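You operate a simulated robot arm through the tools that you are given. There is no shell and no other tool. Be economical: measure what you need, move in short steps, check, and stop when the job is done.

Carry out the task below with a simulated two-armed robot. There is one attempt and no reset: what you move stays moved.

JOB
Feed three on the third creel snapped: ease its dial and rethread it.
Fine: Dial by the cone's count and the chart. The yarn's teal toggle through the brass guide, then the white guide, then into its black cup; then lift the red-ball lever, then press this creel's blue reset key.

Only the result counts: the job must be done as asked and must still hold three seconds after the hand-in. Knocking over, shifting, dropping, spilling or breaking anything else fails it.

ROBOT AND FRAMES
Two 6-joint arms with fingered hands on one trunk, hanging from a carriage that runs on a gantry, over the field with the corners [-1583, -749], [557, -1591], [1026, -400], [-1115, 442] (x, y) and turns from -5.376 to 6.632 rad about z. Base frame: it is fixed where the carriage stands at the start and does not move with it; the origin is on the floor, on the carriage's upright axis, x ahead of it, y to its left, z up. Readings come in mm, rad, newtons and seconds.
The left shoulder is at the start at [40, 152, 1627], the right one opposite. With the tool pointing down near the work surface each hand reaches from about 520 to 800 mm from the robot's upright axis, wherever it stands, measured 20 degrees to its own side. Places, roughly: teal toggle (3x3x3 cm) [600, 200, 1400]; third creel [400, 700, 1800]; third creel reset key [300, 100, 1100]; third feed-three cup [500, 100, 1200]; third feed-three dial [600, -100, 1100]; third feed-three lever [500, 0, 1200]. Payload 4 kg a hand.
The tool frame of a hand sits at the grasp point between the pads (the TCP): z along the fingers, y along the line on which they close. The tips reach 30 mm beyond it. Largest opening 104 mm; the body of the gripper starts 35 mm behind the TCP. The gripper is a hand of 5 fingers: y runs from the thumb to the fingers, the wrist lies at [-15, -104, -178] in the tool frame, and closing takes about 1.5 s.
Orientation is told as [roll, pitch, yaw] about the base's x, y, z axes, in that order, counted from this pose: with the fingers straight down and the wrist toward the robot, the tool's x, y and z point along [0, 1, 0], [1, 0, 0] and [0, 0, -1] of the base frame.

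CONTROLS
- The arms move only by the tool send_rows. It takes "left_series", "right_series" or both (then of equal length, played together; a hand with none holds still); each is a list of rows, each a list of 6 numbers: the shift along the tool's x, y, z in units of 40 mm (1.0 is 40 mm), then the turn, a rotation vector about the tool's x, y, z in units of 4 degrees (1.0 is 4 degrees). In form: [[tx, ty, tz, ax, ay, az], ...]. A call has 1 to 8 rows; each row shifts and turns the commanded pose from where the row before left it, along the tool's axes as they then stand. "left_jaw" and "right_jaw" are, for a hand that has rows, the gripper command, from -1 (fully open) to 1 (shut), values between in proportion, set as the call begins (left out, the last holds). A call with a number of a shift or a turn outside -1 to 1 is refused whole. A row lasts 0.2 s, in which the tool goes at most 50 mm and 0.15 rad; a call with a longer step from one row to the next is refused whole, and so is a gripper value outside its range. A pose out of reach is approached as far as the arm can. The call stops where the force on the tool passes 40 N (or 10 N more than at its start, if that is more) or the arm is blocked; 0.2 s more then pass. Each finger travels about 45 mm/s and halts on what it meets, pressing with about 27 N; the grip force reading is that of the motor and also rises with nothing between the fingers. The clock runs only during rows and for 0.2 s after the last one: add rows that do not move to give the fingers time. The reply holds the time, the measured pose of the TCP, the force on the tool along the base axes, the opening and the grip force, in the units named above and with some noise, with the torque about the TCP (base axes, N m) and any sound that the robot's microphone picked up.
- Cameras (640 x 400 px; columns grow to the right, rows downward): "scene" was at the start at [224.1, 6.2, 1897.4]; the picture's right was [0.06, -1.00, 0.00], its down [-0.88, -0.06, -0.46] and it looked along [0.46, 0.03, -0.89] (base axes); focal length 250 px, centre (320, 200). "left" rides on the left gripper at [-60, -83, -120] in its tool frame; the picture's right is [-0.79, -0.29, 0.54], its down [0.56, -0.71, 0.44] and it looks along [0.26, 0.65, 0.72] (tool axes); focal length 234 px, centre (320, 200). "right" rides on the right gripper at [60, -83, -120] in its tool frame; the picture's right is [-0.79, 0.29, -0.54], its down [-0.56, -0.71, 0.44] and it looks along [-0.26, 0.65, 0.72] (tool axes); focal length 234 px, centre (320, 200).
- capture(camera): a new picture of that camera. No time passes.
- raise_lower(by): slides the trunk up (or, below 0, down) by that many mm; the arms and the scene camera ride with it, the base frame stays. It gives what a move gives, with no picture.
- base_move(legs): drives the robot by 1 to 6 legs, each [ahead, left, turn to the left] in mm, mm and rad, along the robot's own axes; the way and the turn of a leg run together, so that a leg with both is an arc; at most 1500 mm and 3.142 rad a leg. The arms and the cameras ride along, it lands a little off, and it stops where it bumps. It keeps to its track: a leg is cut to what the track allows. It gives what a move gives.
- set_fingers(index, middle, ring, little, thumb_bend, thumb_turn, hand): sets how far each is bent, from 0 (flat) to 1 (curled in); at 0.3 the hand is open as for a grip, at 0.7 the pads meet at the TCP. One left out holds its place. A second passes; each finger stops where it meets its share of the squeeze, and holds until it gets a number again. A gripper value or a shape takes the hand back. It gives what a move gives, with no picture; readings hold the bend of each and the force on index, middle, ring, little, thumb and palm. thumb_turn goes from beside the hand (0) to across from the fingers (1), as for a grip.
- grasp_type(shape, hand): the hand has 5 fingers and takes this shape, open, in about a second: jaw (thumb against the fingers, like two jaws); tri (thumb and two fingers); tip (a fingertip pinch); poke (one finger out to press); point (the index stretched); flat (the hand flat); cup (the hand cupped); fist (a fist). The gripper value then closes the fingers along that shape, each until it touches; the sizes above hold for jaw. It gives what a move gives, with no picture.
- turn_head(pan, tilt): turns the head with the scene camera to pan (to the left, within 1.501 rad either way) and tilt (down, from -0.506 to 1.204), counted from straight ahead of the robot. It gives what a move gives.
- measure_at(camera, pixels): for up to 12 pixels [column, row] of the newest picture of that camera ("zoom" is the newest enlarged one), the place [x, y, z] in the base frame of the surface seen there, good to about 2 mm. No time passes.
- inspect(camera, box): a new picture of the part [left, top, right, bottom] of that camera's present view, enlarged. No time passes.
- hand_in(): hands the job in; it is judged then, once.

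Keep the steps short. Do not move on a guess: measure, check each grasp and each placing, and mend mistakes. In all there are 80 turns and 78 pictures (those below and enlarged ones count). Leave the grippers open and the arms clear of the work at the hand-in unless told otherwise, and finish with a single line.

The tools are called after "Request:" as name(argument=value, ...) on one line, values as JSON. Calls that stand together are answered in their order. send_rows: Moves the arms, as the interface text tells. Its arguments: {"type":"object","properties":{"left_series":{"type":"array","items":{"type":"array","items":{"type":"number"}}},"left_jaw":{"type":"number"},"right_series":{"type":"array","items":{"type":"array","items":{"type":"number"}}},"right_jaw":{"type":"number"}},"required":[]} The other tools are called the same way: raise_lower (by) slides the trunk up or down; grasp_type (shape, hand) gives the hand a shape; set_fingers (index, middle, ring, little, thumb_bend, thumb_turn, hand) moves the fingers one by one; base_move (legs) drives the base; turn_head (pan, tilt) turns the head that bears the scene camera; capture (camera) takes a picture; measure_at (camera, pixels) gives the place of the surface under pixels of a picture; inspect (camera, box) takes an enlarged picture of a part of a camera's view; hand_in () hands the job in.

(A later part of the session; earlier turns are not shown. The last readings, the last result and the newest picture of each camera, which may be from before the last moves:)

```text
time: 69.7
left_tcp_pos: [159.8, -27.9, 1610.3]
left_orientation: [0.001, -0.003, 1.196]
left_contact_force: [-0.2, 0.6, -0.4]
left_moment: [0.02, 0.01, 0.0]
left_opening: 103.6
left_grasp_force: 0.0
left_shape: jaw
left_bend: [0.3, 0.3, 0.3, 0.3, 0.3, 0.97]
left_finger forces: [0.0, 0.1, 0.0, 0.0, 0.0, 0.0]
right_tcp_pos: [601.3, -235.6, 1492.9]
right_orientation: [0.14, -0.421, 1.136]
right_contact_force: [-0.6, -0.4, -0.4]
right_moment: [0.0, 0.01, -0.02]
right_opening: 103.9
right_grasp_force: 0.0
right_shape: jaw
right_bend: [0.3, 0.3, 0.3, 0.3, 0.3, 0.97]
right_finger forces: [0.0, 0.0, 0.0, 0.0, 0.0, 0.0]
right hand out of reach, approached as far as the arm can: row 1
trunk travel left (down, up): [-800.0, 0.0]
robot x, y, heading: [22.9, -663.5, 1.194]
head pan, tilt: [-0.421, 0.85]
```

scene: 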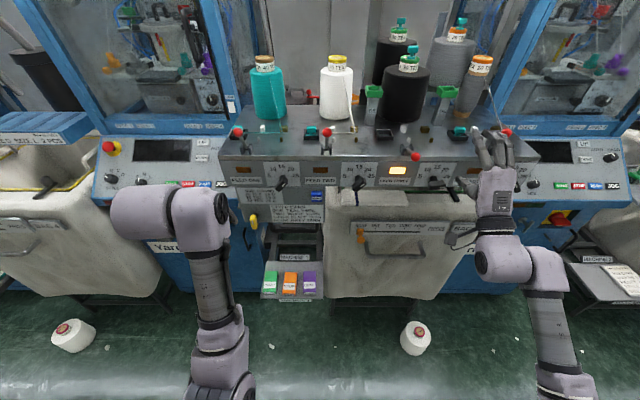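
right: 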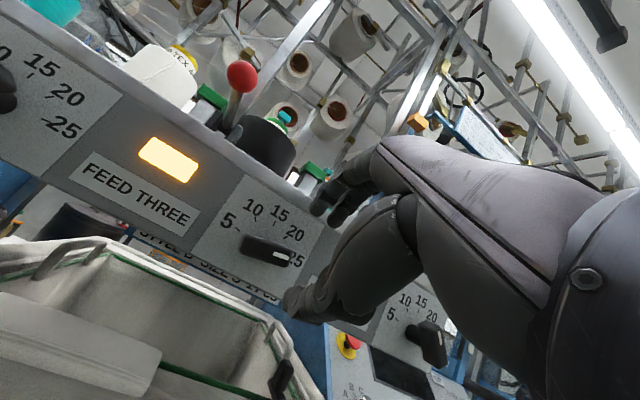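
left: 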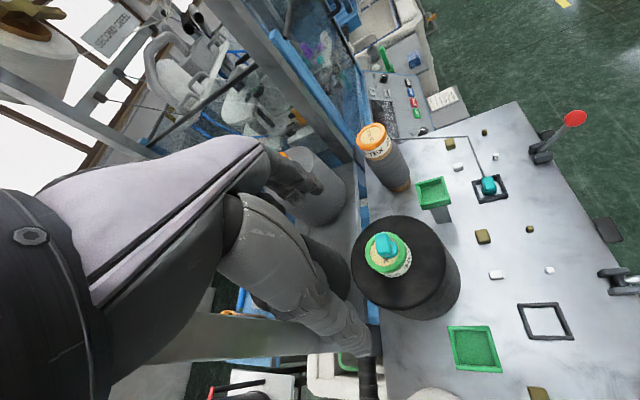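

Level the right hand to tool-down and bring it left over u≈560.

Request:
send_rows(right_series=[[0.3, 0, 0, 0.87, -0.264, -0.05], [0.3, 0, 0, 0.87, -0.264, -0.05], [0.3, 0, 0, 0.87, -0.264, -0.05], [0.3, 0, 0, 0.87, -0.264, -0.05], [0.3, 0, 0, 0.87, -0.264, -0.05], [0.3, 0, 0, 0.87, -0.264, -0.05], [0.3, 0, 0, 0.87, -0.264, -0.05]])

Request:
turn_head(pan=-0.25, tilt=0.65)

Request:
capture(camera="scene")

```text
time: 71.3
left_tcp_pos: [159.2, -28.4, 1610.8]
left_orientation: [0.001, -0.004, 1.195]
left_contact_force: [0.8, 0.8, 0.2]
left_moment: [-0.04, -0.03, 0.01]
left_opening: 103.4
left_grasp_force: 0.1
left_shape: jaw
left_bend: [0.3, 0.3, 0.3, 0.3, 0.3, 0.97]
left_finger forces: [0.0, 0.0, 0.1, 0.1, 0.1, 0.0]
right_tcp_pos: [501.3, -245.7, 1495.6]
right_orientation: [0.005, 0.001, 1.184]
right_contact_force: [0.8, -0.2, 0.9]
right_moment: [-0.03, 0.03, 0.02]
right_opening: 103.9
right_grasp_force: 0.0
right_shape: jaw
right_bend: [0.3, 0.3, 0.3, 0.3, 0.3, 0.97]
right_finger forces: [0.0, 0.0, 0.0, 0.0, 0.0, 0.0]
right hand out of reach, approached as far as the arm can: row 4, 5, 6, 7
trunk travel left (down, up): [-800.0, 0.0]
robot x, y, heading: [23.0, -663.5, 1.193]
head pan, tilt: [-0.421, 0.85]
```

```text
time: 72.0
left_tcp_pos: [159.4, -28.4, 1610.7]
left_orientation: [0.0, -0.003, 1.196]
left_contact_force: [-0.4, 0.3, 0.4]
left_moment: [0.01, -0.04, 0.02]
left_opening: 103.7
left_grasp_force: 0.1
left_shape: jaw
left_bend: [0.3, 0.3, 0.3, 0.3, 0.3, 0.97]
left_finger forces: [0.0, 0.0, 0.1, 0.0, 0.1, 0.1]
right_tcp_pos: [501.4, -245.3, 1495.0]
right_orientation: [0.006, -0.001, 1.183]
right_contact_force: [-1.1, -0.3, 0.1]
right_moment: [0.0, 0.01, -0.02]
right_opening: 103.9
right_grasp_force: 0.1
right_shape: jaw
right_bend: [0.3, 0.3, 0.3, 0.3, 0.3, 0.97]
right_finger forces: [0.0, 0.0, 0.0, 0.0, 0.0, 0.0]
trunk travel left (down, up): [-800.0, 0.0]
robot x, y, heading: [22.6, -664.2, 1.192]
head pan, tilt: [-0.25, 0.649]
```

```text
29 pictures are left
```

scene: 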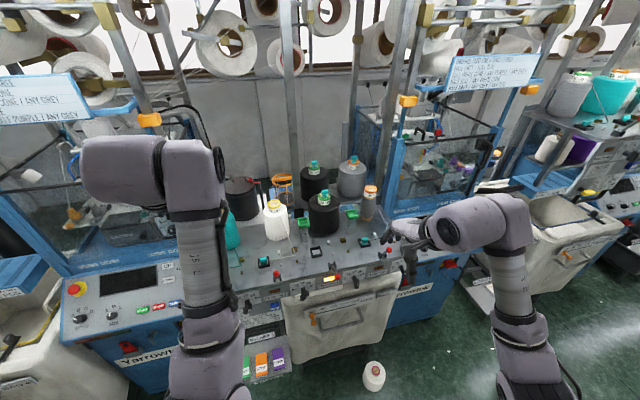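

Good. Zoom on the toggle, guides and TIE bins to plan grip and clearance.

Request:
inspect(camera="scene", box=[292, 180, 382, 260])

```text
5.00 times, centred on (337, 220) of scene
```

zoom: 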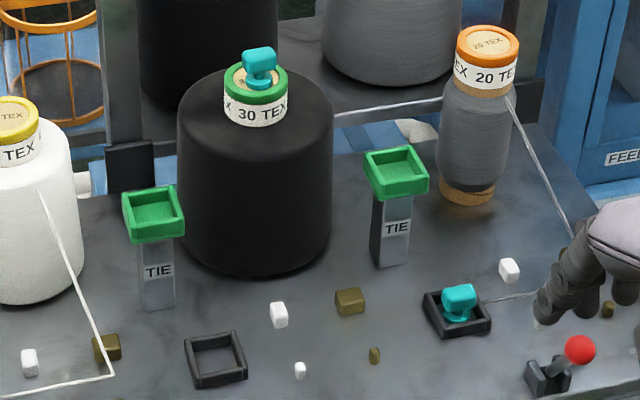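

Request:
measure_at(camera="zoom", pixels=[[246, 60], [274, 57], [260, 50], [260, 64], [260, 82], [155, 228], [128, 215], [180, 212], [155, 190], [398, 192], [372, 178], [425, 175]])

Request:
inspect(camera="scene", box=[312, 184, 336, 208])

```text
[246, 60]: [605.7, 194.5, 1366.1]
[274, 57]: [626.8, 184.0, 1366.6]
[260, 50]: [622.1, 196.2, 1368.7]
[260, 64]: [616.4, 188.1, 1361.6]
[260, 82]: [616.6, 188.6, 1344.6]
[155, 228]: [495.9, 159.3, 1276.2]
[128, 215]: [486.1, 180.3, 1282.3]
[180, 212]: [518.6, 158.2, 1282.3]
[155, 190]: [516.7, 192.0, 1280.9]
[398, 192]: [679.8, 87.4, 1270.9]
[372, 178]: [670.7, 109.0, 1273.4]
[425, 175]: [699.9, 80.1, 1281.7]
```

```text
16.00 times, centred on (324, 196) of scene
```

zoom: 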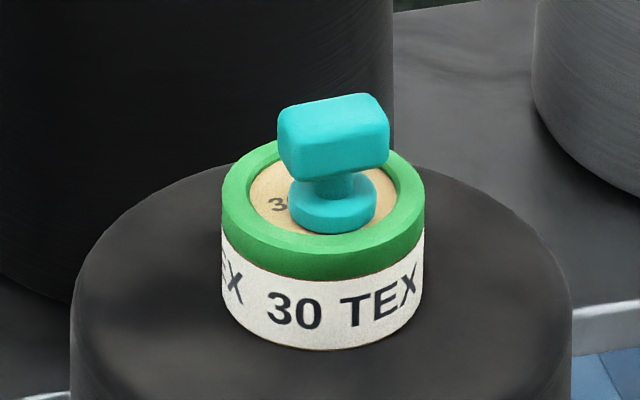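

Toggle block centre is about u=502, n=411, z 1354–1369. Before driving ahead, check the clearance of the right elbow to machine 2's frame.

Request:
measure_at(camera="scene", pixels=[[515, 205], [490, 205], [440, 230], [530, 235], [395, 170], [405, 100], [445, 145], [500, 130], [480, 200], [150, 120], [60, 240], [185, 100]])

```text
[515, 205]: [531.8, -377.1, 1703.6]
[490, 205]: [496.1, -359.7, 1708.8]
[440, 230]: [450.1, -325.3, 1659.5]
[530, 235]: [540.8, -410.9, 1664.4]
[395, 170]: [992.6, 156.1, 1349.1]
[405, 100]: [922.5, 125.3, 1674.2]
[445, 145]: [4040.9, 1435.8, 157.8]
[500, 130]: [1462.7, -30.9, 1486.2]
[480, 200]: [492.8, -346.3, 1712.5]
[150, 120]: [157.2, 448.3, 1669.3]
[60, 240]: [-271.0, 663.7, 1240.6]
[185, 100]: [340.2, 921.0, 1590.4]
```

All clear (frame at n≈460). Drive ahead 310 mm.

Request:
base_move(legs=[[310, 0, 0]])

```text
time: 74.1
left_tcp_pos: [267.1, 254.2, 1610.1]
left_orientation: [-0.002, -0.002, 1.199]
left_contact_force: [-0.8, 0.3, 0.4]
left_moment: [-0.02, 0.0, 0.0]
left_opening: 103.6
left_grasp_force: 0.2
left_shape: jaw
left_bend: [0.3, 0.3, 0.3, 0.3, 0.3, 0.97]
left_finger forces: [0.0, 0.0, 0.1, 0.0, 0.0, 0.0]
right_tcp_pos: [610.5, 40.4, 1496.6]
right_orientation: [0.006, 0.0, 1.188]
right_contact_force: [-0.2, 0.4, 0.0]
right_moment: [-0.02, 0.0, -0.04]
right_opening: 104.0
right_grasp_force: 0.1
right_shape: jaw
right_bend: [0.3, 0.3, 0.3, 0.3, 0.3, 0.97]
right_finger forces: [0.0, 0.0, 0.0, 0.0, 0.1, 0.0]
trunk travel left (down, up): [-800.0, 0.0]
robot x, y, heading: [136.2, -384.1, 1.2]
head pan, tilt: [-0.25, 0.649]
```

At u=552, n=264. Tilt 8° and move over the toggle at TCP z≈1430.

Request:
send_rows(right_series=[[0, 0, 0, -1, 0, 0], [0, 0, 0, -1, 0, 0], [0.25, 0.68, 0.43, 0, 0, 0], [0.25, 0.68, 0.43, 0, 0, 0], [0.25, 0.68, 0.43, 0, 0, 0], [0.25, 0.68, 0.43, 0, 0, 0], [0.25, 0.68, 0.43, 0, 0, 0]])

Request:
turn_head(pan=-0.4, tilt=0.7)

Request:
inspect(camera="scene", box=[240, 100, 400, 220])

Request:
capture(camera="right")

```text
time: 75.7
left_tcp_pos: [268.4, 255.3, 1611.3]
left_orientation: [-0.001, -0.002, 1.198]
left_contact_force: [-0.4, -1.1, 0.7]
left_moment: [-0.03, 0.0, 0.0]
left_opening: 103.7
left_grasp_force: 0.1
left_shape: jaw
left_bend: [0.3, 0.3, 0.3, 0.3, 0.3, 0.97]
left_finger forces: [0.1, 0.0, 0.1, 0.0, 0.0, 0.0]
right_tcp_pos: [590.1, 84.9, 1433.2]
right_orientation: [0.023, -0.146, 1.166]
right_contact_force: [-0.2, -0.3, 0.4]
right_moment: [-0.01, 0.02, -0.01]
right_opening: 103.8
right_grasp_force: 0.0
right_shape: jaw
right_bend: [0.3, 0.3, 0.3, 0.3, 0.3, 0.97]
right_finger forces: [0.0, 0.0, 0.1, 0.0, 0.0, 0.0]
right hand out of reach, approached as far as the arm can: row 4, 5, 6, 7
trunk travel left (down, up): [-800.0, 0.0]
robot x, y, heading: [136.1, -382.0, 1.2]
head pan, tilt: [-0.25, 0.649]
```

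```text
time: 76.4
left_tcp_pos: [268.4, 255.1, 1610.7]
left_orientation: [0.0, -0.002, 1.2]
left_contact_force: [0.9, 0.4, -0.6]
left_moment: [0.0, -0.01, -0.01]
left_opening: 104.1
left_grasp_force: 0.0
left_shape: jaw
left_bend: [0.3, 0.3, 0.3, 0.3, 0.3, 0.97]
left_finger forces: [0.0, 0.1, 0.0, 0.0, 0.0, 0.0]
right_tcp_pos: [589.4, 85.6, 1434.2]
right_orientation: [0.023, -0.145, 1.167]
right_contact_force: [0.1, 0.2, 0.2]
right_moment: [-0.01, 0.01, 0.02]
right_opening: 104.0
right_grasp_force: 0.0
right_shape: jaw
right_bend: [0.3, 0.3, 0.3, 0.3, 0.3, 0.97]
right_finger forces: [0.1, 0.1, 0.0, 0.1, 0.0, 0.0]
trunk travel left (down, up): [-800.0, 0.0]
robot x, y, heading: [136.1, -380.0, 1.195]
head pan, tilt: [-0.4, 0.7]
```

```text
3.33 times, centred on (320, 160) of scene
```

zoom: 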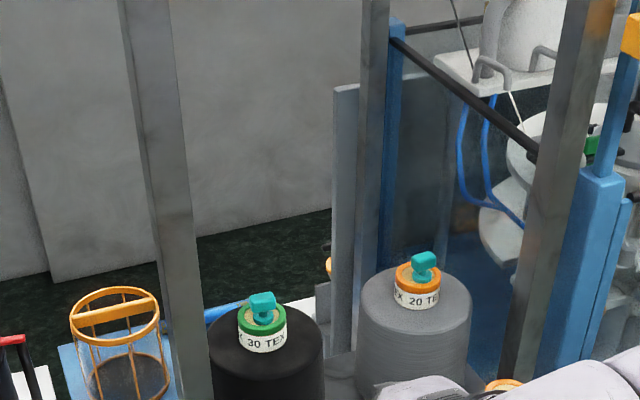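

```text
25 pictures are left
```

right: 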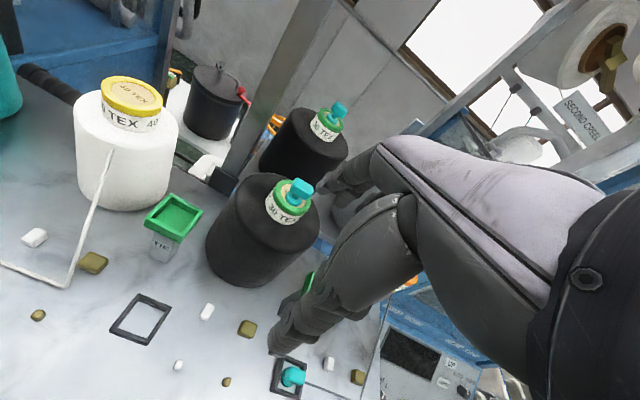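

The arm can't stretch farther at this height, so I'll drive the base 113 mm closer. First measure the gray posts for the left hand's clearance.

Request:
measure_at(camera="right", pixels=[[290, 80], [250, 150], [315, 30], [297, 190], [305, 183], [293, 196], [290, 188], [302, 194]])

Request:
capture(camera="left")

```text
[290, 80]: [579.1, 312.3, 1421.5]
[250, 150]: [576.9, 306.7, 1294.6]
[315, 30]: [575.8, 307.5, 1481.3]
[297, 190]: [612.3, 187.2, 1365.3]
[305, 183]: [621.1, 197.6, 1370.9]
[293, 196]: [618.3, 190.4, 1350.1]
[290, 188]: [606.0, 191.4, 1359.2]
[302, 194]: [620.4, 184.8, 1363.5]
```

```text
24 pictures are left
```

left: 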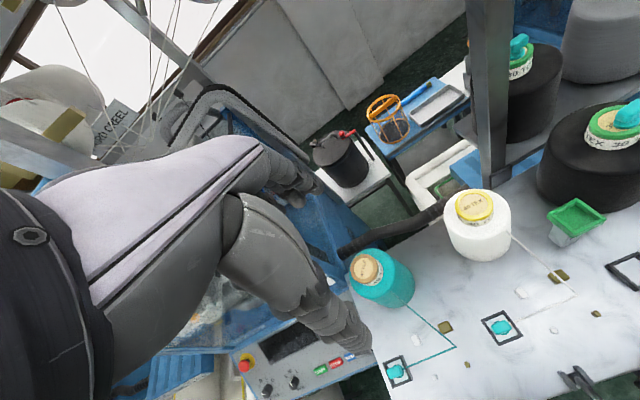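

The post stands at u=422, n=502: clear. Shift the left hand inward, away from the machine-3 guard, then drive 113 mm ahead.

Request:
send_rows(left_series=[[-0.5, 0, 0, 0, 0, 0], [-0.5, 0, 0, 0, 0, 0], [-0.5, 0, 0, 0, 0, 0], [-0.5, 0, 0, 0, 0, 0]])

Request:
base_move(legs=[[113, 0, 0]])

```text
time: 77.4
left_tcp_pos: [313.1, 271.9, 1621.4]
left_orientation: [-0.003, -0.001, 1.199]
left_contact_force: [0.2, -0.1, -0.4]
left_moment: [0.01, -0.01, 0.02]
left_opening: 103.8
left_grasp_force: 0.1
left_shape: jaw
left_bend: [0.3, 0.3, 0.3, 0.3, 0.3, 0.97]
left_finger forces: [0.0, 0.1, 0.0, 0.0, 0.0, 0.1]
left hand out of reach, approached as far as the arm can: row 1, 2, 3, 4
right_tcp_pos: [589.4, 84.3, 1435.0]
right_orientation: [0.024, -0.146, 1.166]
right_contact_force: [0.5, -0.3, 0.3]
right_moment: [0.0, 0.02, 0.01]
right_opening: 103.7
right_grasp_force: 0.1
right_shape: jaw
right_bend: [0.3, 0.3, 0.3, 0.3, 0.3, 0.97]
right_finger forces: [0.1, 0.1, 0.0, 0.0, 0.0, 0.1]
trunk travel left (down, up): [-800.0, 0.0]
robot x, y, heading: [136.2, -379.0, 1.194]
head pan, tilt: [-0.4, 0.7]
```

```text
time: 78.6
left_tcp_pos: [355.3, 379.0, 1621.2]
left_orientation: [0.001, -0.001, 1.199]
left_contact_force: [0.3, 0.2, -0.7]
left_moment: [-0.01, -0.06, -0.03]
left_opening: 103.7
left_grasp_force: 0.2
left_shape: jaw
left_bend: [0.3, 0.3, 0.3, 0.3, 0.3, 0.97]
left_finger forces: [0.1, 0.0, 0.0, 0.0, 0.1, 0.1]
right_tcp_pos: [631.8, 190.3, 1433.7]
right_orientation: [0.024, -0.146, 1.167]
right_contact_force: [0.1, -0.3, -0.8]
right_moment: [0.02, -0.03, 0.02]
right_opening: 103.8
right_grasp_force: 0.1
right_shape: jaw
right_bend: [0.3, 0.3, 0.3, 0.3, 0.3, 0.97]
right_finger forces: [0.0, 0.0, 0.1, 0.0, 0.1, 0.0]
trunk travel left (down, up): [-800.0, 0.0]
robot x, y, heading: [178.1, -271.9, 1.198]
head pan, tilt: [-0.4, 0.7]
```

TCP is 15 mm right of and 50 mm above the grip point. Lower to z≈1384 over the block.

Request:
send_rows(right_series=[[0.375, -0.335, 0.2, 0, 0, 0], [0, 0, 0.5, 0, 0, 0], [0, 0, 0.52, 0, 0, 0]])

Request:
turn_head(pan=-0.4, tilt=0.85)

Request:
inspect(camera="scene", box=[240, 90, 400, 220])

Request:
inspect(camera="right", box=[230, 110, 430, 300])

```text
time: 79.4
left_tcp_pos: [354.1, 377.7, 1620.2]
left_orientation: [-0.001, -0.002, 1.2]
left_contact_force: [-0.7, 0.2, 0.0]
left_moment: [-0.02, 0.0, 0.03]
left_opening: 103.7
left_grasp_force: 0.0
left_shape: jaw
left_bend: [0.3, 0.3, 0.3, 0.3, 0.3, 0.97]
left_finger forces: [0.0, 0.0, 0.0, 0.0, 0.1, 0.0]
right_tcp_pos: [613.8, 191.2, 1385.6]
right_orientation: [0.029, -0.147, 1.161]
right_contact_force: [0.2, -0.3, 1.2]
right_moment: [0.01, -0.03, 0.03]
right_opening: 103.8
right_grasp_force: 0.1
right_shape: jaw
right_bend: [0.3, 0.3, 0.3, 0.3, 0.3, 0.97]
right_finger forces: [0.0, 0.1, 0.0, 0.1, 0.1, 0.0]
trunk travel left (down, up): [-800.0, 0.0]
robot x, y, heading: [181.1, -278.4, 1.197]
head pan, tilt: [-0.4, 0.7]
```

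```text
time: 80.1
left_tcp_pos: [353.8, 379.0, 1621.3]
left_orientation: [0.0, -0.001, 1.198]
left_contact_force: [-0.4, 0.2, 1.0]
left_moment: [-0.02, -0.02, -0.02]
left_opening: 103.6
left_grasp_force: 0.0
left_shape: jaw
left_bend: [0.3, 0.3, 0.3, 0.3, 0.3, 0.97]
left_finger forces: [0.0, 0.1, 0.0, 0.1, 0.0, 0.1]
right_tcp_pos: [615.2, 191.9, 1386.1]
right_orientation: [0.031, -0.15, 1.164]
right_contact_force: [0.4, 0.1, 0.4]
right_moment: [-0.06, -0.02, -0.01]
right_opening: 104.2
right_grasp_force: 0.1
right_shape: jaw
right_bend: [0.3, 0.3, 0.3, 0.3, 0.3, 0.97]
right_finger forces: [0.1, 0.1, 0.1, 0.1, 0.0, 0.0]
trunk travel left (down, up): [-800.0, 0.0]
robot x, y, heading: [180.2, -273.3, 1.2]
head pan, tilt: [-0.4, 0.85]
```

```text
3.08 times, centred on (320, 155) of scene
```

zoom: 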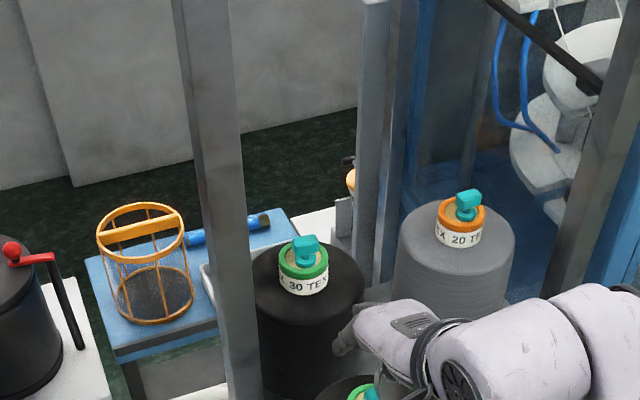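

```text
2.11 times, centred on (330, 205) of right
```

zoom: 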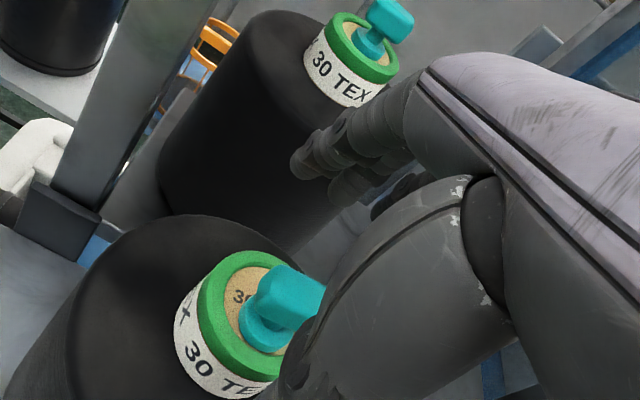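

The block lies between thumb and fingers. Close the jaw with waiting rows.

Request:
send_rows(right_series=[[0, 0, 0, 0, 0, 0], [0, 0, 0, 0, 0, 0], [0, 0, 0, 0, 0, 0], [0, 0, 0, 0, 0, 0], [0, 0, 0, 0, 0, 0], [0, 0, 0, 0, 0, 0], [0, 0, 0, 0, 0, 0], [0, 0, 0, 0, 0, 0]], right_jaw=1)

Request:
inspect(camera="right", box=[230, 110, 430, 300])

```text
time: 81.9
left_tcp_pos: [354.8, 378.7, 1620.1]
left_orientation: [0.001, 0.002, 1.199]
left_contact_force: [0.6, -0.2, -0.7]
left_moment: [0.01, 0.01, 0.0]
left_opening: 103.9
left_grasp_force: 0.0
left_shape: jaw
left_bend: [0.3, 0.3, 0.3, 0.3, 0.3, 0.97]
left_finger forces: [0.0, 0.1, 0.0, 0.0, 0.1, 0.0]
right_tcp_pos: [615.7, 191.4, 1384.3]
right_orientation: [0.028, -0.148, 1.162]
right_contact_force: [-0.1, -0.5, 1.1]
right_moment: [0.02, -0.02, -0.03]
right_opening: 11.2
right_grasp_force: 27.4
right_shape: jaw
right_bend: [0.72, 0.62, 0.7, 0.7, 0.74, 1.0]
right_finger forces: [14.9, 7.9, 0.1, 0.0, 22.9, 0.0]
trunk travel left (down, up): [-800.0, 0.0]
robot x, y, heading: [176.5, -272.7, 1.202]
head pan, tilt: [-0.4, 0.85]
heard: snap
```

```text
2.11 times, centred on (330, 205) of right
```

zoom: 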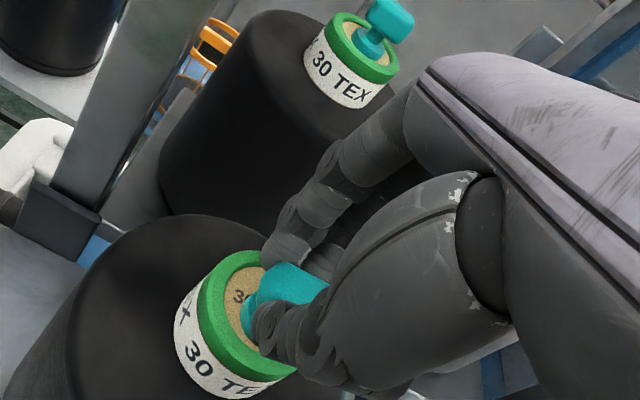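

Gripped: opening 11 mm, index, middle and thumb loaded; a snap was heard (the toggle unclipping, I hope). Lift 45 mm and check.

Request:
send_rows(right_series=[[0, 0, -0.4, 0, 0, 0], [0, 0, -0.4, 0, 0, 0], [0, 0, -0.4, 0, 0, 0]])

Request:
inspect(camera="right", box=[230, 110, 430, 300])

```text
time: 82.7
left_tcp_pos: [354.2, 378.3, 1620.4]
left_orientation: [0.001, 0.0, 1.2]
left_contact_force: [1.0, 0.4, 0.8]
left_moment: [0.02, -0.02, 0.0]
left_opening: 103.7
left_grasp_force: 0.1
left_shape: jaw
left_bend: [0.3, 0.3, 0.3, 0.3, 0.3, 0.97]
left_finger forces: [0.0, 0.0, 0.0, 0.0, 0.0, 0.1]
right_tcp_pos: [614.1, 184.1, 1430.6]
right_orientation: [0.027, -0.145, 1.166]
right_contact_force: [0.0, -0.2, 0.7]
right_moment: [0.0, 0.02, -0.02]
right_opening: 11.4
right_grasp_force: 27.1
right_shape: jaw
right_bend: [0.72, 0.62, 0.7, 0.7, 0.74, 1.0]
right_finger forces: [14.9, 7.8, 0.0, 0.0, 22.9, 0.1]
trunk travel left (down, up): [-800.0, 0.0]
robot x, y, heading: [179.2, -273.8, 1.194]
head pan, tilt: [-0.4, 0.85]
```

```text
2.11 times, centred on (330, 205) of right
```

zoom: 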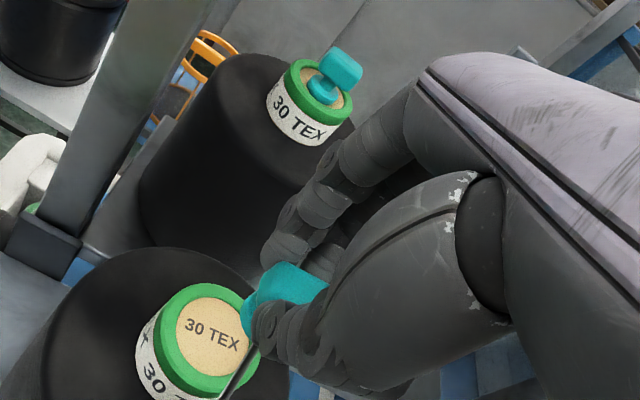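

The toggle came up with its yarn trailing. Ring and little finger carry nothing and would foul the feed-four toggle, so curl them away.

Request:
set_fingers(hand="right", ring=1, little=1)

```text
time: 83.7
left_tcp_pos: [354.9, 378.4, 1621.1]
left_orientation: [0.002, -0.001, 1.198]
left_contact_force: [0.3, -0.1, -0.2]
left_moment: [-0.01, 0.01, -0.01]
left_opening: 103.4
left_grasp_force: 0.0
left_shape: jaw
left_bend: [0.3, 0.3, 0.3, 0.3, 0.3, 0.97]
left_finger forces: [0.1, 0.0, 0.1, 0.0, 0.0, 0.1]
right_tcp_pos: [613.6, 184.9, 1430.6]
right_orientation: [0.025, -0.149, 1.168]
right_contact_force: [0.4, -0.6, 0.4]
right_moment: [0.0, -0.02, 0.0]
right_opening: 10.1
right_grasp_force: 23.4
right_shape: fingers
right_bend: [0.72, 0.62, 1.0, 1.0, 0.74, 1.0]
right_finger forces: [14.9, 7.9, 0.0, 0.0, 22.8, 0.0]
trunk travel left (down, up): [-800.0, 0.0]
robot x, y, heading: [175.8, -274.6, 1.198]
head pan, tilt: [-0.4, 0.85]
```

Still held. Move the base back 129 mm and right 66 mm so the toggle is over the right side of the brass guide.

Request:
base_move(legs=[[-129, -66, 0]])

```text
time: 85.0
left_tcp_pos: [371.5, 234.3, 1619.9]
left_orientation: [-0.002, -0.002, 1.197]
left_contact_force: [0.1, 0.3, 1.6]
left_moment: [0.01, -0.04, -0.01]
left_opening: 103.8
left_grasp_force: 0.1
left_shape: jaw
left_bend: [0.3, 0.3, 0.3, 0.3, 0.3, 0.97]
left_finger forces: [0.0, 0.0, 0.0, 0.0, 0.1, 0.0]
right_tcp_pos: [630.6, 41.5, 1431.2]
right_orientation: [0.023, -0.147, 1.166]
right_contact_force: [0.6, -0.9, -0.2]
right_moment: [0.0, 0.01, 0.0]
right_opening: 10.1
right_grasp_force: 22.6
right_shape: fingers
right_bend: [0.72, 0.62, 1.0, 1.0, 0.74, 1.0]
right_finger forces: [14.9, 8.0, 0.1, 0.1, 23.0, 0.0]
trunk travel left (down, up): [-800.0, 0.0]
robot x, y, heading: [192.8, -415.9, 1.193]
head pan, tilt: [-0.4, 0.85]
```

At u=570, n=273. Descend straight to TCP z≈1270 first.

Request:
send_rows(right_series=[[-0.02, -0.117, 0.796, 0, 0, 0], [-0.02, -0.117, 0.796, 0, 0, 0], [-0.02, -0.117, 0.796, 0, 0, 0], [-0.02, -0.117, 0.796, 0, 0, 0], [-0.02, -0.117, 0.796, 0, 0, 0]])

Request:
turn_head(pan=-0.4, tilt=1.0)

Request:
inspect(camera="scene", box=[220, 120, 400, 260])

Request:
inspect(camera="right", box=[180, 110, 430, 330])

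```text
time: 86.2
left_tcp_pos: [371.1, 235.4, 1620.7]
left_orientation: [0.0, -0.002, 1.2]
left_contact_force: [0.5, 0.5, -0.7]
left_moment: [-0.01, 0.0, 0.01]
left_opening: 103.8
left_grasp_force: 0.0
left_shape: jaw
left_bend: [0.3, 0.3, 0.3, 0.3, 0.3, 0.97]
left_finger forces: [0.1, 0.0, 0.0, 0.0, 0.0, 0.0]
right_tcp_pos: [628.2, 20.5, 1278.1]
right_orientation: [0.029, -0.148, 1.156]
right_contact_force: [-0.3, -0.2, -0.3]
right_moment: [-0.01, 0.02, 0.0]
right_opening: 10.2
right_grasp_force: 23.3
right_shape: fingers
right_bend: [0.72, 0.62, 1.0, 1.0, 0.74, 1.0]
right_finger forces: [15.1, 7.9, 0.0, 0.1, 22.9, 0.0]
right hand out of reach, approached as far as the arm can: row 4, 5
trunk travel left (down, up): [-800.0, 0.0]
robot x, y, heading: [192.4, -416.7, 1.195]
head pan, tilt: [-0.4, 0.85]
```

```text
time: 86.9
left_tcp_pos: [371.3, 234.5, 1621.7]
left_orientation: [-0.001, -0.001, 1.196]
left_contact_force: [0.5, -0.1, -1.0]
left_moment: [0.01, -0.02, -0.01]
left_opening: 103.7
left_grasp_force: 0.1
left_shape: jaw
left_bend: [0.3, 0.3, 0.3, 0.3, 0.3, 0.97]
left_finger forces: [0.0, 0.1, 0.0, 0.0, 0.0, 0.0]
right_tcp_pos: [628.5, 20.0, 1278.0]
right_orientation: [0.03, -0.149, 1.158]
right_contact_force: [-0.2, 0.6, 0.9]
right_moment: [-0.02, -0.01, -0.04]
right_opening: 10.0
right_grasp_force: 22.7
right_shape: fingers
right_bend: [0.72, 0.62, 1.0, 1.0, 0.74, 1.0]
right_finger forces: [15.1, 7.9, 0.0, 0.1, 23.0, 0.1]
trunk travel left (down, up): [-800.0, 0.0]
robot x, y, heading: [194.1, -418.9, 1.194]
head pan, tilt: [-0.4, 1.0]
```

```text
2.86 times, centred on (310, 190) of scene
```

zoom: 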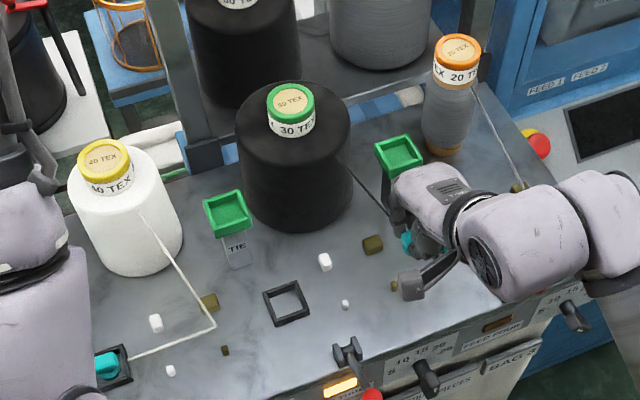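

```text
1.82 times, centred on (305, 220) of right
```

zoom: 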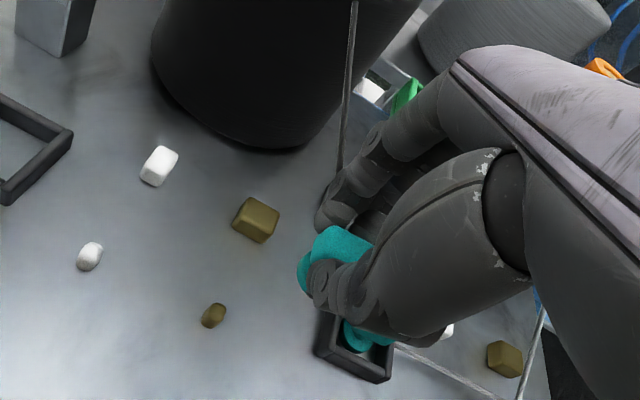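

Toggle and yarn are good. The arm again drifts back while descending, so I'll lower with the trunk. First measure the hand's front edge against the TIE bin.

Request:
measure_at(camera="zoom", pixels=[[300, 262], [330, 240], [320, 280], [325, 205], [345, 180], [345, 245], [255, 220], [213, 315], [325, 215]])

Request:
measure_at(camera="scene", pixels=[[340, 185], [344, 181], [339, 195], [340, 204], [338, 177], [346, 177]])

```text
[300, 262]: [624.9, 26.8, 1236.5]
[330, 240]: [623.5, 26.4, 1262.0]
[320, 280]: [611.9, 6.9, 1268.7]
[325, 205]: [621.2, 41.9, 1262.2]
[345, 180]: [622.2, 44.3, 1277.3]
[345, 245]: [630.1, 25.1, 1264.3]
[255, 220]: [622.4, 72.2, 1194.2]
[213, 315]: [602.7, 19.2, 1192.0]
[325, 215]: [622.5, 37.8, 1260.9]
```

```text
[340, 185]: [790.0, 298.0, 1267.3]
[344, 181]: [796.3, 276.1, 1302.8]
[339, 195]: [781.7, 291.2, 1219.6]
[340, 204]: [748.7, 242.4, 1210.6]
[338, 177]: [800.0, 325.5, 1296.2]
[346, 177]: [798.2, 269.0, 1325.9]
```

Toggle is level with its base at z≈1234. Move the base 18 mm ahead, then lower the trunk 50 mm.

Request:
base_move(legs=[[18, 0, 0]])

Request:
raise_lower(by=-40)

Request:
inspect(camera="right", box=[180, 110, 430, 330])

```text
time: 87.7
left_tcp_pos: [378.1, 251.4, 1620.7]
left_orientation: [0.001, -0.001, 1.199]
left_contact_force: [-0.7, 0.4, -0.3]
left_moment: [0.0, -0.01, 0.0]
left_opening: 103.6
left_grasp_force: 0.1
left_shape: jaw
left_bend: [0.3, 0.3, 0.3, 0.3, 0.3, 0.97]
left_finger forces: [0.0, 0.0, 0.1, 0.1, 0.1, 0.1]
right_tcp_pos: [635.5, 37.8, 1278.3]
right_orientation: [0.028, -0.148, 1.158]
right_contact_force: [0.4, 0.4, 0.4]
right_moment: [0.0, 0.03, -0.01]
right_opening: 9.9
right_grasp_force: 22.8
right_shape: fingers
right_bend: [0.72, 0.62, 1.0, 1.0, 0.74, 1.0]
right_finger forces: [15.1, 7.9, 0.0, 0.1, 23.0, 0.1]
trunk travel left (down, up): [-800.0, 0.0]
robot x, y, heading: [201.9, -397.3, 1.197]
head pan, tilt: [-0.4, 1.0]
```

```text
time: 88.5
left_tcp_pos: [377.7, 252.3, 1580.6]
left_orientation: [0.001, -0.003, 1.198]
left_contact_force: [0.6, 0.0, -1.3]
left_moment: [-0.01, 0.0, -0.02]
left_opening: 103.7
left_grasp_force: 0.0
left_shape: jaw
left_bend: [0.3, 0.3, 0.3, 0.3, 0.3, 0.97]
left_finger forces: [0.0, 0.1, 0.0, 0.1, 0.0, 0.1]
right_tcp_pos: [636.4, 37.9, 1238.1]
right_orientation: [0.03, -0.149, 1.157]
right_contact_force: [0.2, 0.3, 0.4]
right_moment: [0.01, -0.02, 0.0]
right_opening: 10.0
right_grasp_force: 22.7
right_shape: fingers
right_bend: [0.72, 0.62, 1.0, 1.0, 0.74, 1.0]
right_finger forces: [15.1, 8.0, 0.0, 0.0, 23.0, 0.0]
trunk travel left (down, up): [-760.0, 40.0]
robot x, y, heading: [200.3, -399.0, 1.198]
head pan, tilt: [-0.4, 1.0]
```

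```text
1.82 times, centred on (305, 220) of right
```

zoom: 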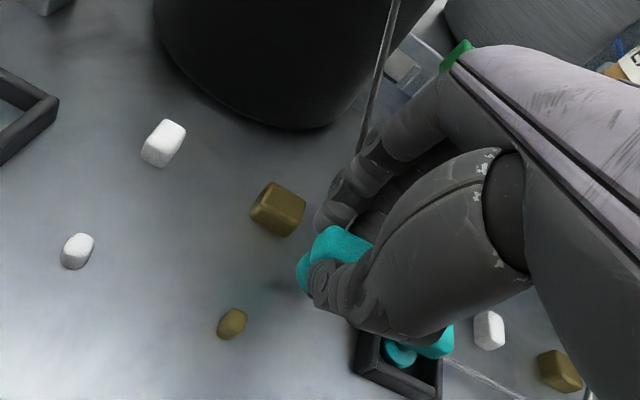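

Toggle just right of the brass pair, bottom at about 1193. Lower 8 mm, then slide the base left 50 mm through the brass guide.

Request:
raise_lower(by=-8)

Request:
base_move(legs=[[0, 50, 0]])

Request:
inspect(camera="right", box=[180, 110, 430, 330])

```text
time: 89.1
left_tcp_pos: [376.7, 252.2, 1572.7]
left_orientation: [0.0, -0.002, 1.198]
left_contact_force: [0.1, 0.4, 0.0]
left_moment: [0.01, 0.02, 0.0]
left_opening: 103.9
left_grasp_force: 0.1
left_shape: jaw
left_bend: [0.3, 0.3, 0.3, 0.3, 0.3, 0.97]
left_finger forces: [0.1, 0.1, 0.1, 0.0, 0.0, 0.0]
right_tcp_pos: [634.9, 37.6, 1230.2]
right_orientation: [0.029, -0.149, 1.158]
right_contact_force: [0.6, -0.6, 0.3]
right_moment: [0.01, 0.01, -0.01]
right_opening: 10.0
right_grasp_force: 23.1
right_shape: fingers
right_bend: [0.72, 0.62, 1.0, 1.0, 0.74, 1.0]
right_finger forces: [15.1, 7.9, 0.0, 0.0, 23.0, 0.0]
trunk travel left (down, up): [-752.0, 48.0]
robot x, y, heading: [200.8, -397.7, 1.198]
head pan, tilt: [-0.4, 1.0]
```

```text
time: 90.0
left_tcp_pos: [331.1, 270.3, 1571.7]
left_orientation: [-0.001, -0.001, 1.196]
left_contact_force: [-0.6, 0.4, 0.3]
left_moment: [-0.01, 0.02, 0.02]
left_opening: 103.6
left_grasp_force: 0.1
left_shape: jaw
left_bend: [0.3, 0.3, 0.3, 0.3, 0.3, 0.97]
left_finger forces: [0.0, 0.0, 0.0, 0.1, 0.0, 0.1]
right_tcp_pos: [588.9, 55.0, 1229.2]
right_orientation: [0.03, -0.149, 1.155]
right_contact_force: [1.2, 0.2, 0.4]
right_moment: [0.04, 0.02, -0.01]
right_opening: 10.1
right_grasp_force: 23.3
right_shape: fingers
right_bend: [0.72, 0.62, 1.0, 1.0, 0.74, 1.0]
right_finger forces: [15.1, 7.9, 0.0, 0.0, 23.1, 0.0]
trunk travel left (down, up): [-752.0, 48.0]
robot x, y, heading: [152.6, -381.6, 1.195]
head pan, tilt: [-0.4, 1.0]
```

```text
1.82 times, centred on (305, 220) of right
```

zoom: 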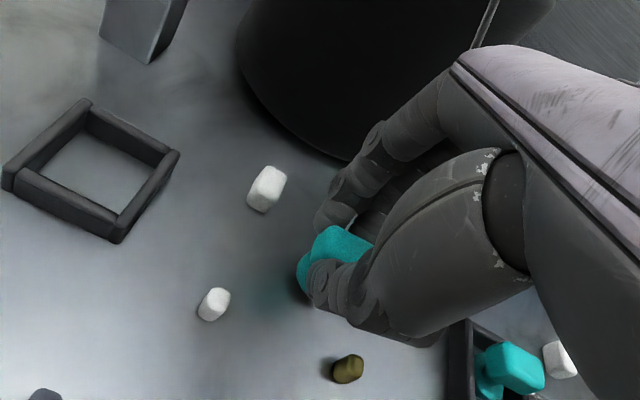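

Through the brass guide cleanly. Measure the cup and pegs precisely from here.

Request:
measure_at(camera="zoom", pixels=[[12, 178], [85, 106], [172, 152], [118, 228], [90, 165], [45, 172], [100, 130], [150, 160], [265, 180], [215, 298], [303, 275], [340, 245]])

Request:
base_move(legs=[[0, 42, 0]])

```text
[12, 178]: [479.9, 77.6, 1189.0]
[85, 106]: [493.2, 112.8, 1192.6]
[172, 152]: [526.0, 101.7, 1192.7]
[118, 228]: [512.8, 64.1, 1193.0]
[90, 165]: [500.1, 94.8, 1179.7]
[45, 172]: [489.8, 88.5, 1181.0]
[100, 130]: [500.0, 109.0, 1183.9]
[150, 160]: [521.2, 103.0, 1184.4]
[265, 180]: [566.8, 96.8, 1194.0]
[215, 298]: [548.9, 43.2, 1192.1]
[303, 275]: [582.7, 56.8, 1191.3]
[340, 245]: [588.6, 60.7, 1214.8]
```

```text
time: 90.9
left_tcp_pos: [292.9, 284.6, 1572.9]
left_orientation: [0.0, -0.002, 1.198]
left_contact_force: [-0.6, 0.8, -0.7]
left_moment: [0.0, 0.01, -0.03]
left_opening: 103.6
left_grasp_force: 0.0
left_shape: jaw
left_bend: [0.3, 0.3, 0.3, 0.3, 0.3, 0.97]
left_finger forces: [0.0, 0.0, 0.1, 0.0, 0.0, 0.1]
right_tcp_pos: [551.1, 70.8, 1230.4]
right_orientation: [0.03, -0.148, 1.155]
right_contact_force: [0.3, 0.2, -0.4]
right_moment: [0.02, -0.04, -0.01]
right_opening: 10.0
right_grasp_force: 23.3
right_shape: fingers
right_bend: [0.72, 0.62, 1.0, 1.0, 0.74, 1.0]
right_finger forces: [15.1, 7.9, 0.0, 0.1, 23.0, 0.0]
trunk travel left (down, up): [-752.0, 48.0]
robot x, y, heading: [119.4, -362.5, 1.195]
head pan, tilt: [-0.4, 1.0]
```

Toggle centre is at the white pegs' plane (u≈491). The cup's outer right wall is at u≈454, so slide 14 mm more, then raise 16 mm, then go over the cup centre (u=434, n=270).

Request:
base_move(legs=[[0, 14, 0]])

Request:
raise_lower(by=16)

Request:
base_move(legs=[[-2, 38, 0]])

Request:
inspect(camera="right", box=[220, 150, 420, 310])

```text
time: 91.7
left_tcp_pos: [281.2, 291.3, 1573.1]
left_orientation: [-0.001, -0.001, 1.198]
left_contact_force: [0.5, 0.5, 0.5]
left_moment: [0.0, 0.0, 0.03]
left_opening: 103.6
left_grasp_force: 0.0
left_shape: jaw
left_bend: [0.3, 0.3, 0.3, 0.3, 0.3, 0.97]
left_finger forces: [0.0, 0.1, 0.1, 0.0, 0.0, 0.0]
right_tcp_pos: [537.4, 75.7, 1229.9]
right_orientation: [0.03, -0.148, 1.156]
right_contact_force: [-0.1, 0.5, -0.5]
right_moment: [0.0, -0.02, -0.01]
right_opening: 9.9
right_grasp_force: 23.1
right_shape: fingers
right_bend: [0.72, 0.62, 1.0, 1.0, 0.74, 1.0]
right_finger forces: [15.1, 7.9, 0.0, 0.1, 23.1, 0.1]
trunk travel left (down, up): [-752.0, 48.0]
robot x, y, heading: [102.0, -358.0, 1.194]
head pan, tilt: [-0.4, 1.0]
```

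```text
time: 92.3
left_tcp_pos: [280.2, 291.9, 1588.2]
left_orientation: [0.0, -0.001, 1.197]
left_contact_force: [0.4, 0.0, 0.3]
left_moment: [0.01, 0.0, 0.01]
left_opening: 103.8
left_grasp_force: 0.0
left_shape: jaw
left_bend: [0.3, 0.3, 0.3, 0.3, 0.3, 0.97]
left_finger forces: [0.0, 0.0, 0.0, 0.0, 0.0, 0.0]
right_tcp_pos: [537.5, 76.0, 1246.3]
right_orientation: [0.029, -0.148, 1.157]
right_contact_force: [-0.2, -0.4, 0.0]
right_moment: [-0.01, 0.02, -0.04]
right_opening: 9.7
right_grasp_force: 23.6
right_shape: fingers
right_bend: [0.72, 0.62, 1.0, 1.0, 0.74, 1.0]
right_finger forces: [15.1, 7.9, 0.0, 0.1, 23.0, 0.0]
trunk travel left (down, up): [-768.0, 32.0]
robot x, y, heading: [102.9, -360.2, 1.198]
head pan, tilt: [-0.4, 1.0]
```

```text
time: 93.2
left_tcp_pos: [243.9, 301.2, 1588.9]
left_orientation: [0.001, -0.003, 1.197]
left_contact_force: [0.2, -0.4, -0.1]
left_moment: [0.0, 0.01, 0.01]
left_opening: 103.8
left_grasp_force: 0.0
left_shape: jaw
left_bend: [0.3, 0.3, 0.3, 0.3, 0.3, 0.97]
left_finger forces: [0.1, 0.0, 0.0, 0.1, 0.0, 0.0]
right_tcp_pos: [501.2, 86.8, 1245.2]
right_orientation: [0.029, -0.149, 1.158]
right_contact_force: [-0.4, 0.0, -0.7]
right_moment: [0.02, -0.01, 0.04]
right_opening: 10.0
right_grasp_force: 22.3
right_shape: fingers
right_bend: [0.72, 0.62, 1.0, 1.0, 0.74, 1.0]
right_finger forces: [15.1, 7.9, 0.0, 0.0, 23.0, 0.0]
trunk travel left (down, up): [-768.0, 32.0]
robot x, y, heading: [66.6, -349.5, 1.194]
head pan, tilt: [-0.4, 1.0]
```

```text
2.50 times, centred on (320, 230) of right
```

zoom: 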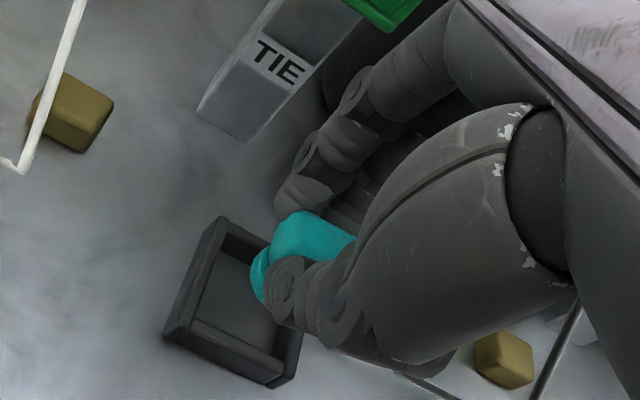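

Over the cup. Measure toggle vs cup corners here.

Request:
measure_at(camera="zoom", pixels=[[255, 270], [260, 295], [310, 235], [340, 240], [285, 230], [222, 226], [172, 335], [278, 375], [235, 290], [195, 280]])

```text
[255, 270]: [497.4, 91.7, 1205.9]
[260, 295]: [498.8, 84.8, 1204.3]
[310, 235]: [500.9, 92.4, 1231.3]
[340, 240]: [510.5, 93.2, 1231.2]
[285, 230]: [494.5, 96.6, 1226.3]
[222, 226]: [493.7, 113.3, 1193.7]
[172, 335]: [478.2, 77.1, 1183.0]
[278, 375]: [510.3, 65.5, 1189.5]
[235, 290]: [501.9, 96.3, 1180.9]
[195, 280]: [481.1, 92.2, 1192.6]
```

Toggle centre u≈437.5, n≈269; the cup centre is u≈433.5, n≈269.5. Shift 4 mm left, then lower 12 mm and look.

Request:
send_rows(right_series=[[0.1, 0.02, 0, 0, 0, 0], [0, 0, 0, 0, 0, 0]])

Request:
raise_lower(by=-12)

Request:
inspect(camera="right", box=[220, 190, 370, 310])

```text
time: 93.8
left_tcp_pos: [244.3, 302.6, 1587.9]
left_orientation: [0.001, -0.002, 1.198]
left_contact_force: [0.2, 0.4, -0.4]
left_moment: [-0.01, -0.02, -0.02]
left_opening: 103.6
left_grasp_force: 0.1
left_shape: jaw
left_bend: [0.3, 0.3, 0.3, 0.3, 0.3, 0.97]
left_finger forces: [0.0, 0.0, 0.0, 0.1, 0.0, 0.1]
right_tcp_pos: [497.8, 90.6, 1245.9]
right_orientation: [0.029, -0.147, 1.157]
right_contact_force: [0.6, -0.8, -0.2]
right_moment: [-0.01, -0.02, 0.01]
right_opening: 9.9
right_grasp_force: 22.9
right_shape: fingers
right_bend: [0.72, 0.62, 1.0, 1.0, 0.74, 1.0]
right_finger forces: [15.1, 7.8, 0.0, 0.0, 23.0, 0.1]
trunk travel left (down, up): [-768.0, 32.0]
robot x, y, heading: [67.6, -349.8, 1.198]
head pan, tilt: [-0.4, 1.0]
```

```text
time: 94.4
left_tcp_pos: [245.2, 301.9, 1577.3]
left_orientation: [0.0, -0.003, 1.198]
left_contact_force: [-0.2, 0.0, -0.5]
left_moment: [-0.04, 0.01, -0.01]
left_opening: 103.6
left_grasp_force: 0.0
left_shape: jaw
left_bend: [0.3, 0.3, 0.3, 0.3, 0.3, 0.97]
left_finger forces: [0.0, 0.0, 0.0, 0.0, 0.0, 0.1]
right_tcp_pos: [498.0, 89.8, 1234.0]
right_orientation: [0.031, -0.147, 1.154]
right_contact_force: [-0.2, -0.3, -0.6]
right_moment: [0.0, -0.04, 0.0]
right_opening: 9.7
right_grasp_force: 22.6
right_shape: fingers
right_bend: [0.72, 0.62, 1.0, 1.0, 0.74, 1.0]
right_finger forces: [15.0, 7.9, 0.1, 0.0, 23.0, 0.0]
trunk travel left (down, up): [-756.0, 44.0]
robot x, y, heading: [67.2, -348.2, 1.198]
head pan, tilt: [-0.4, 1.0]
```

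```text
3.33 times, centred on (295, 250) of right
```

zoom: 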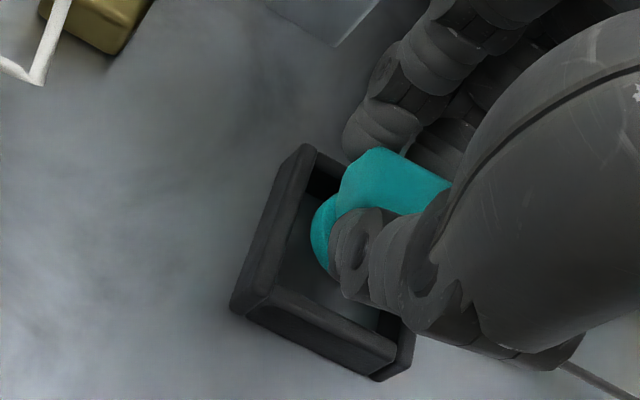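

The base disc is in the cup opening with no force. Lower by arm in small steps, 8 mm.

Request:
send_rows(right_series=[[0, -0.015, 0.1, 0, 0, 0], [0, -0.015, 0.1, 0, 0, 0], [0, 0, 0, 0, 0, 0]])

```text
time: 95.2
left_tcp_pos: [244.6, 301.9, 1577.7]
left_orientation: [0.0, -0.002, 1.197]
left_contact_force: [0.5, 0.6, -0.3]
left_moment: [0.03, 0.0, 0.01]
left_opening: 103.6
left_grasp_force: 0.1
left_shape: jaw
left_bend: [0.3, 0.3, 0.3, 0.3, 0.3, 0.97]
left_finger forces: [0.0, 0.1, 0.0, 0.1, 0.0, 0.0]
right_tcp_pos: [498.0, 89.8, 1225.0]
right_orientation: [0.033, -0.15, 1.151]
right_contact_force: [0.2, -0.2, -0.5]
right_moment: [0.02, 0.01, 0.02]
right_opening: 9.8
right_grasp_force: 22.7
right_shape: fingers
right_bend: [0.72, 0.62, 1.0, 1.0, 0.74, 1.0]
right_finger forces: [15.1, 7.8, 0.1, 0.0, 23.0, 0.0]
trunk travel left (down, up): [-756.0, 44.0]
robot x, y, heading: [66.2, -348.8, 1.199]
head pan, tilt: [-0.4, 1.0]
```

No contact yet at 1225. Lower 4 mm more and look.

Request:
send_rows(right_series=[[0, -0.007, 0.05, 0, 0, 0], [0, -0.007, 0.05, 0, 0, 0], [0, 0, 0, 0, 0, 0]])

Request:
inspect(camera="right", box=[220, 190, 370, 310])

```text
time: 96.0
left_tcp_pos: [244.0, 302.6, 1577.1]
left_orientation: [-0.004, -0.002, 1.196]
left_contact_force: [0.3, 0.6, -0.1]
left_moment: [0.0, -0.05, 0.0]
left_opening: 103.6
left_grasp_force: 0.0
left_shape: jaw
left_bend: [0.3, 0.3, 0.3, 0.3, 0.3, 0.97]
left_finger forces: [0.0, 0.1, 0.0, 0.1, 0.1, 0.0]
right_tcp_pos: [497.8, 89.0, 1223.8]
right_orientation: [0.035, -0.153, 1.15]
right_contact_force: [-1.7, -1.8, 9.9]
right_moment: [-0.02, -0.01, 0.02]
right_opening: 9.8
right_grasp_force: 25.4
right_shape: fingers
right_bend: [0.72, 0.62, 1.0, 1.0, 0.74, 1.0]
right_finger forces: [15.8, 8.4, 0.0, 0.0, 26.2, 0.1]
trunk travel left (down, up): [-756.0, 44.0]
robot x, y, heading: [70.5, -351.1, 1.198]
head pan, tilt: [-0.4, 1.0]
```

```text
3.33 times, centred on (295, 250) of right
```

zoom: 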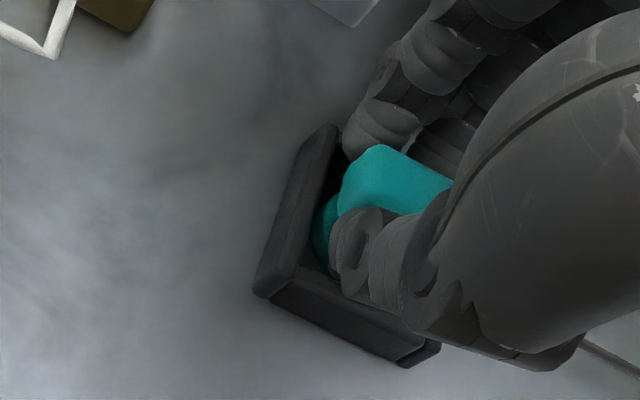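

Seated: 10 N upward at 1224, with the base in the cup. Open just the holding fingers a little.

Request:
set_fingers(hand="right", index=0.58, middle=0.52, thumb_bend=0.6)

Request:
inspect(camera="right", box=[220, 190, 370, 310])

```text
time: 97.0
left_tcp_pos: [244.7, 302.5, 1577.6]
left_orientation: [0.0, -0.001, 1.198]
left_contact_force: [0.2, -0.2, 0.6]
left_moment: [0.02, 0.01, 0.02]
left_opening: 103.6
left_grasp_force: 0.0
left_shape: jaw
left_bend: [0.3, 0.3, 0.3, 0.3, 0.3, 0.97]
left_finger forces: [0.1, 0.0, 0.0, 0.0, 0.0, 0.1]
right_tcp_pos: [496.5, 89.8, 1222.7]
right_orientation: [0.036, -0.151, 1.15]
right_contact_force: [0.8, 5.2, 3.1]
right_moment: [0.12, -0.03, -0.03]
right_opening: 21.4
right_grasp_force: 3.6
right_shape: fingers
right_bend: [0.57, 0.52, 1.0, 1.0, 0.66, 1.0]
right_finger forces: [0.1, 0.0, 0.0, 0.0, 6.6, 0.0]
trunk travel left (down, up): [-756.0, 44.0]
robot x, y, heading: [63.8, -347.7, 1.195]
head pan, tilt: [-0.4, 1.0]
```

```text
3.33 times, centred on (295, 250) of right
```

zoom: 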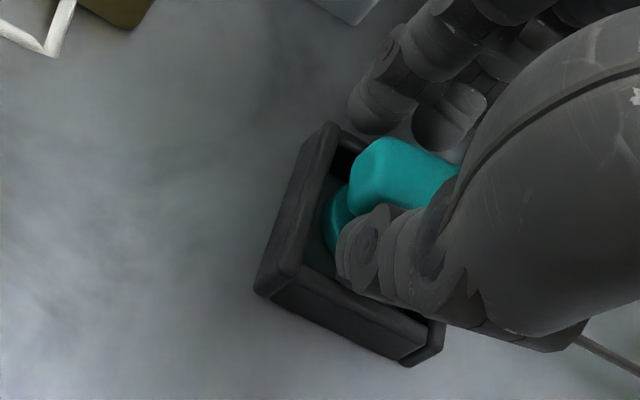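

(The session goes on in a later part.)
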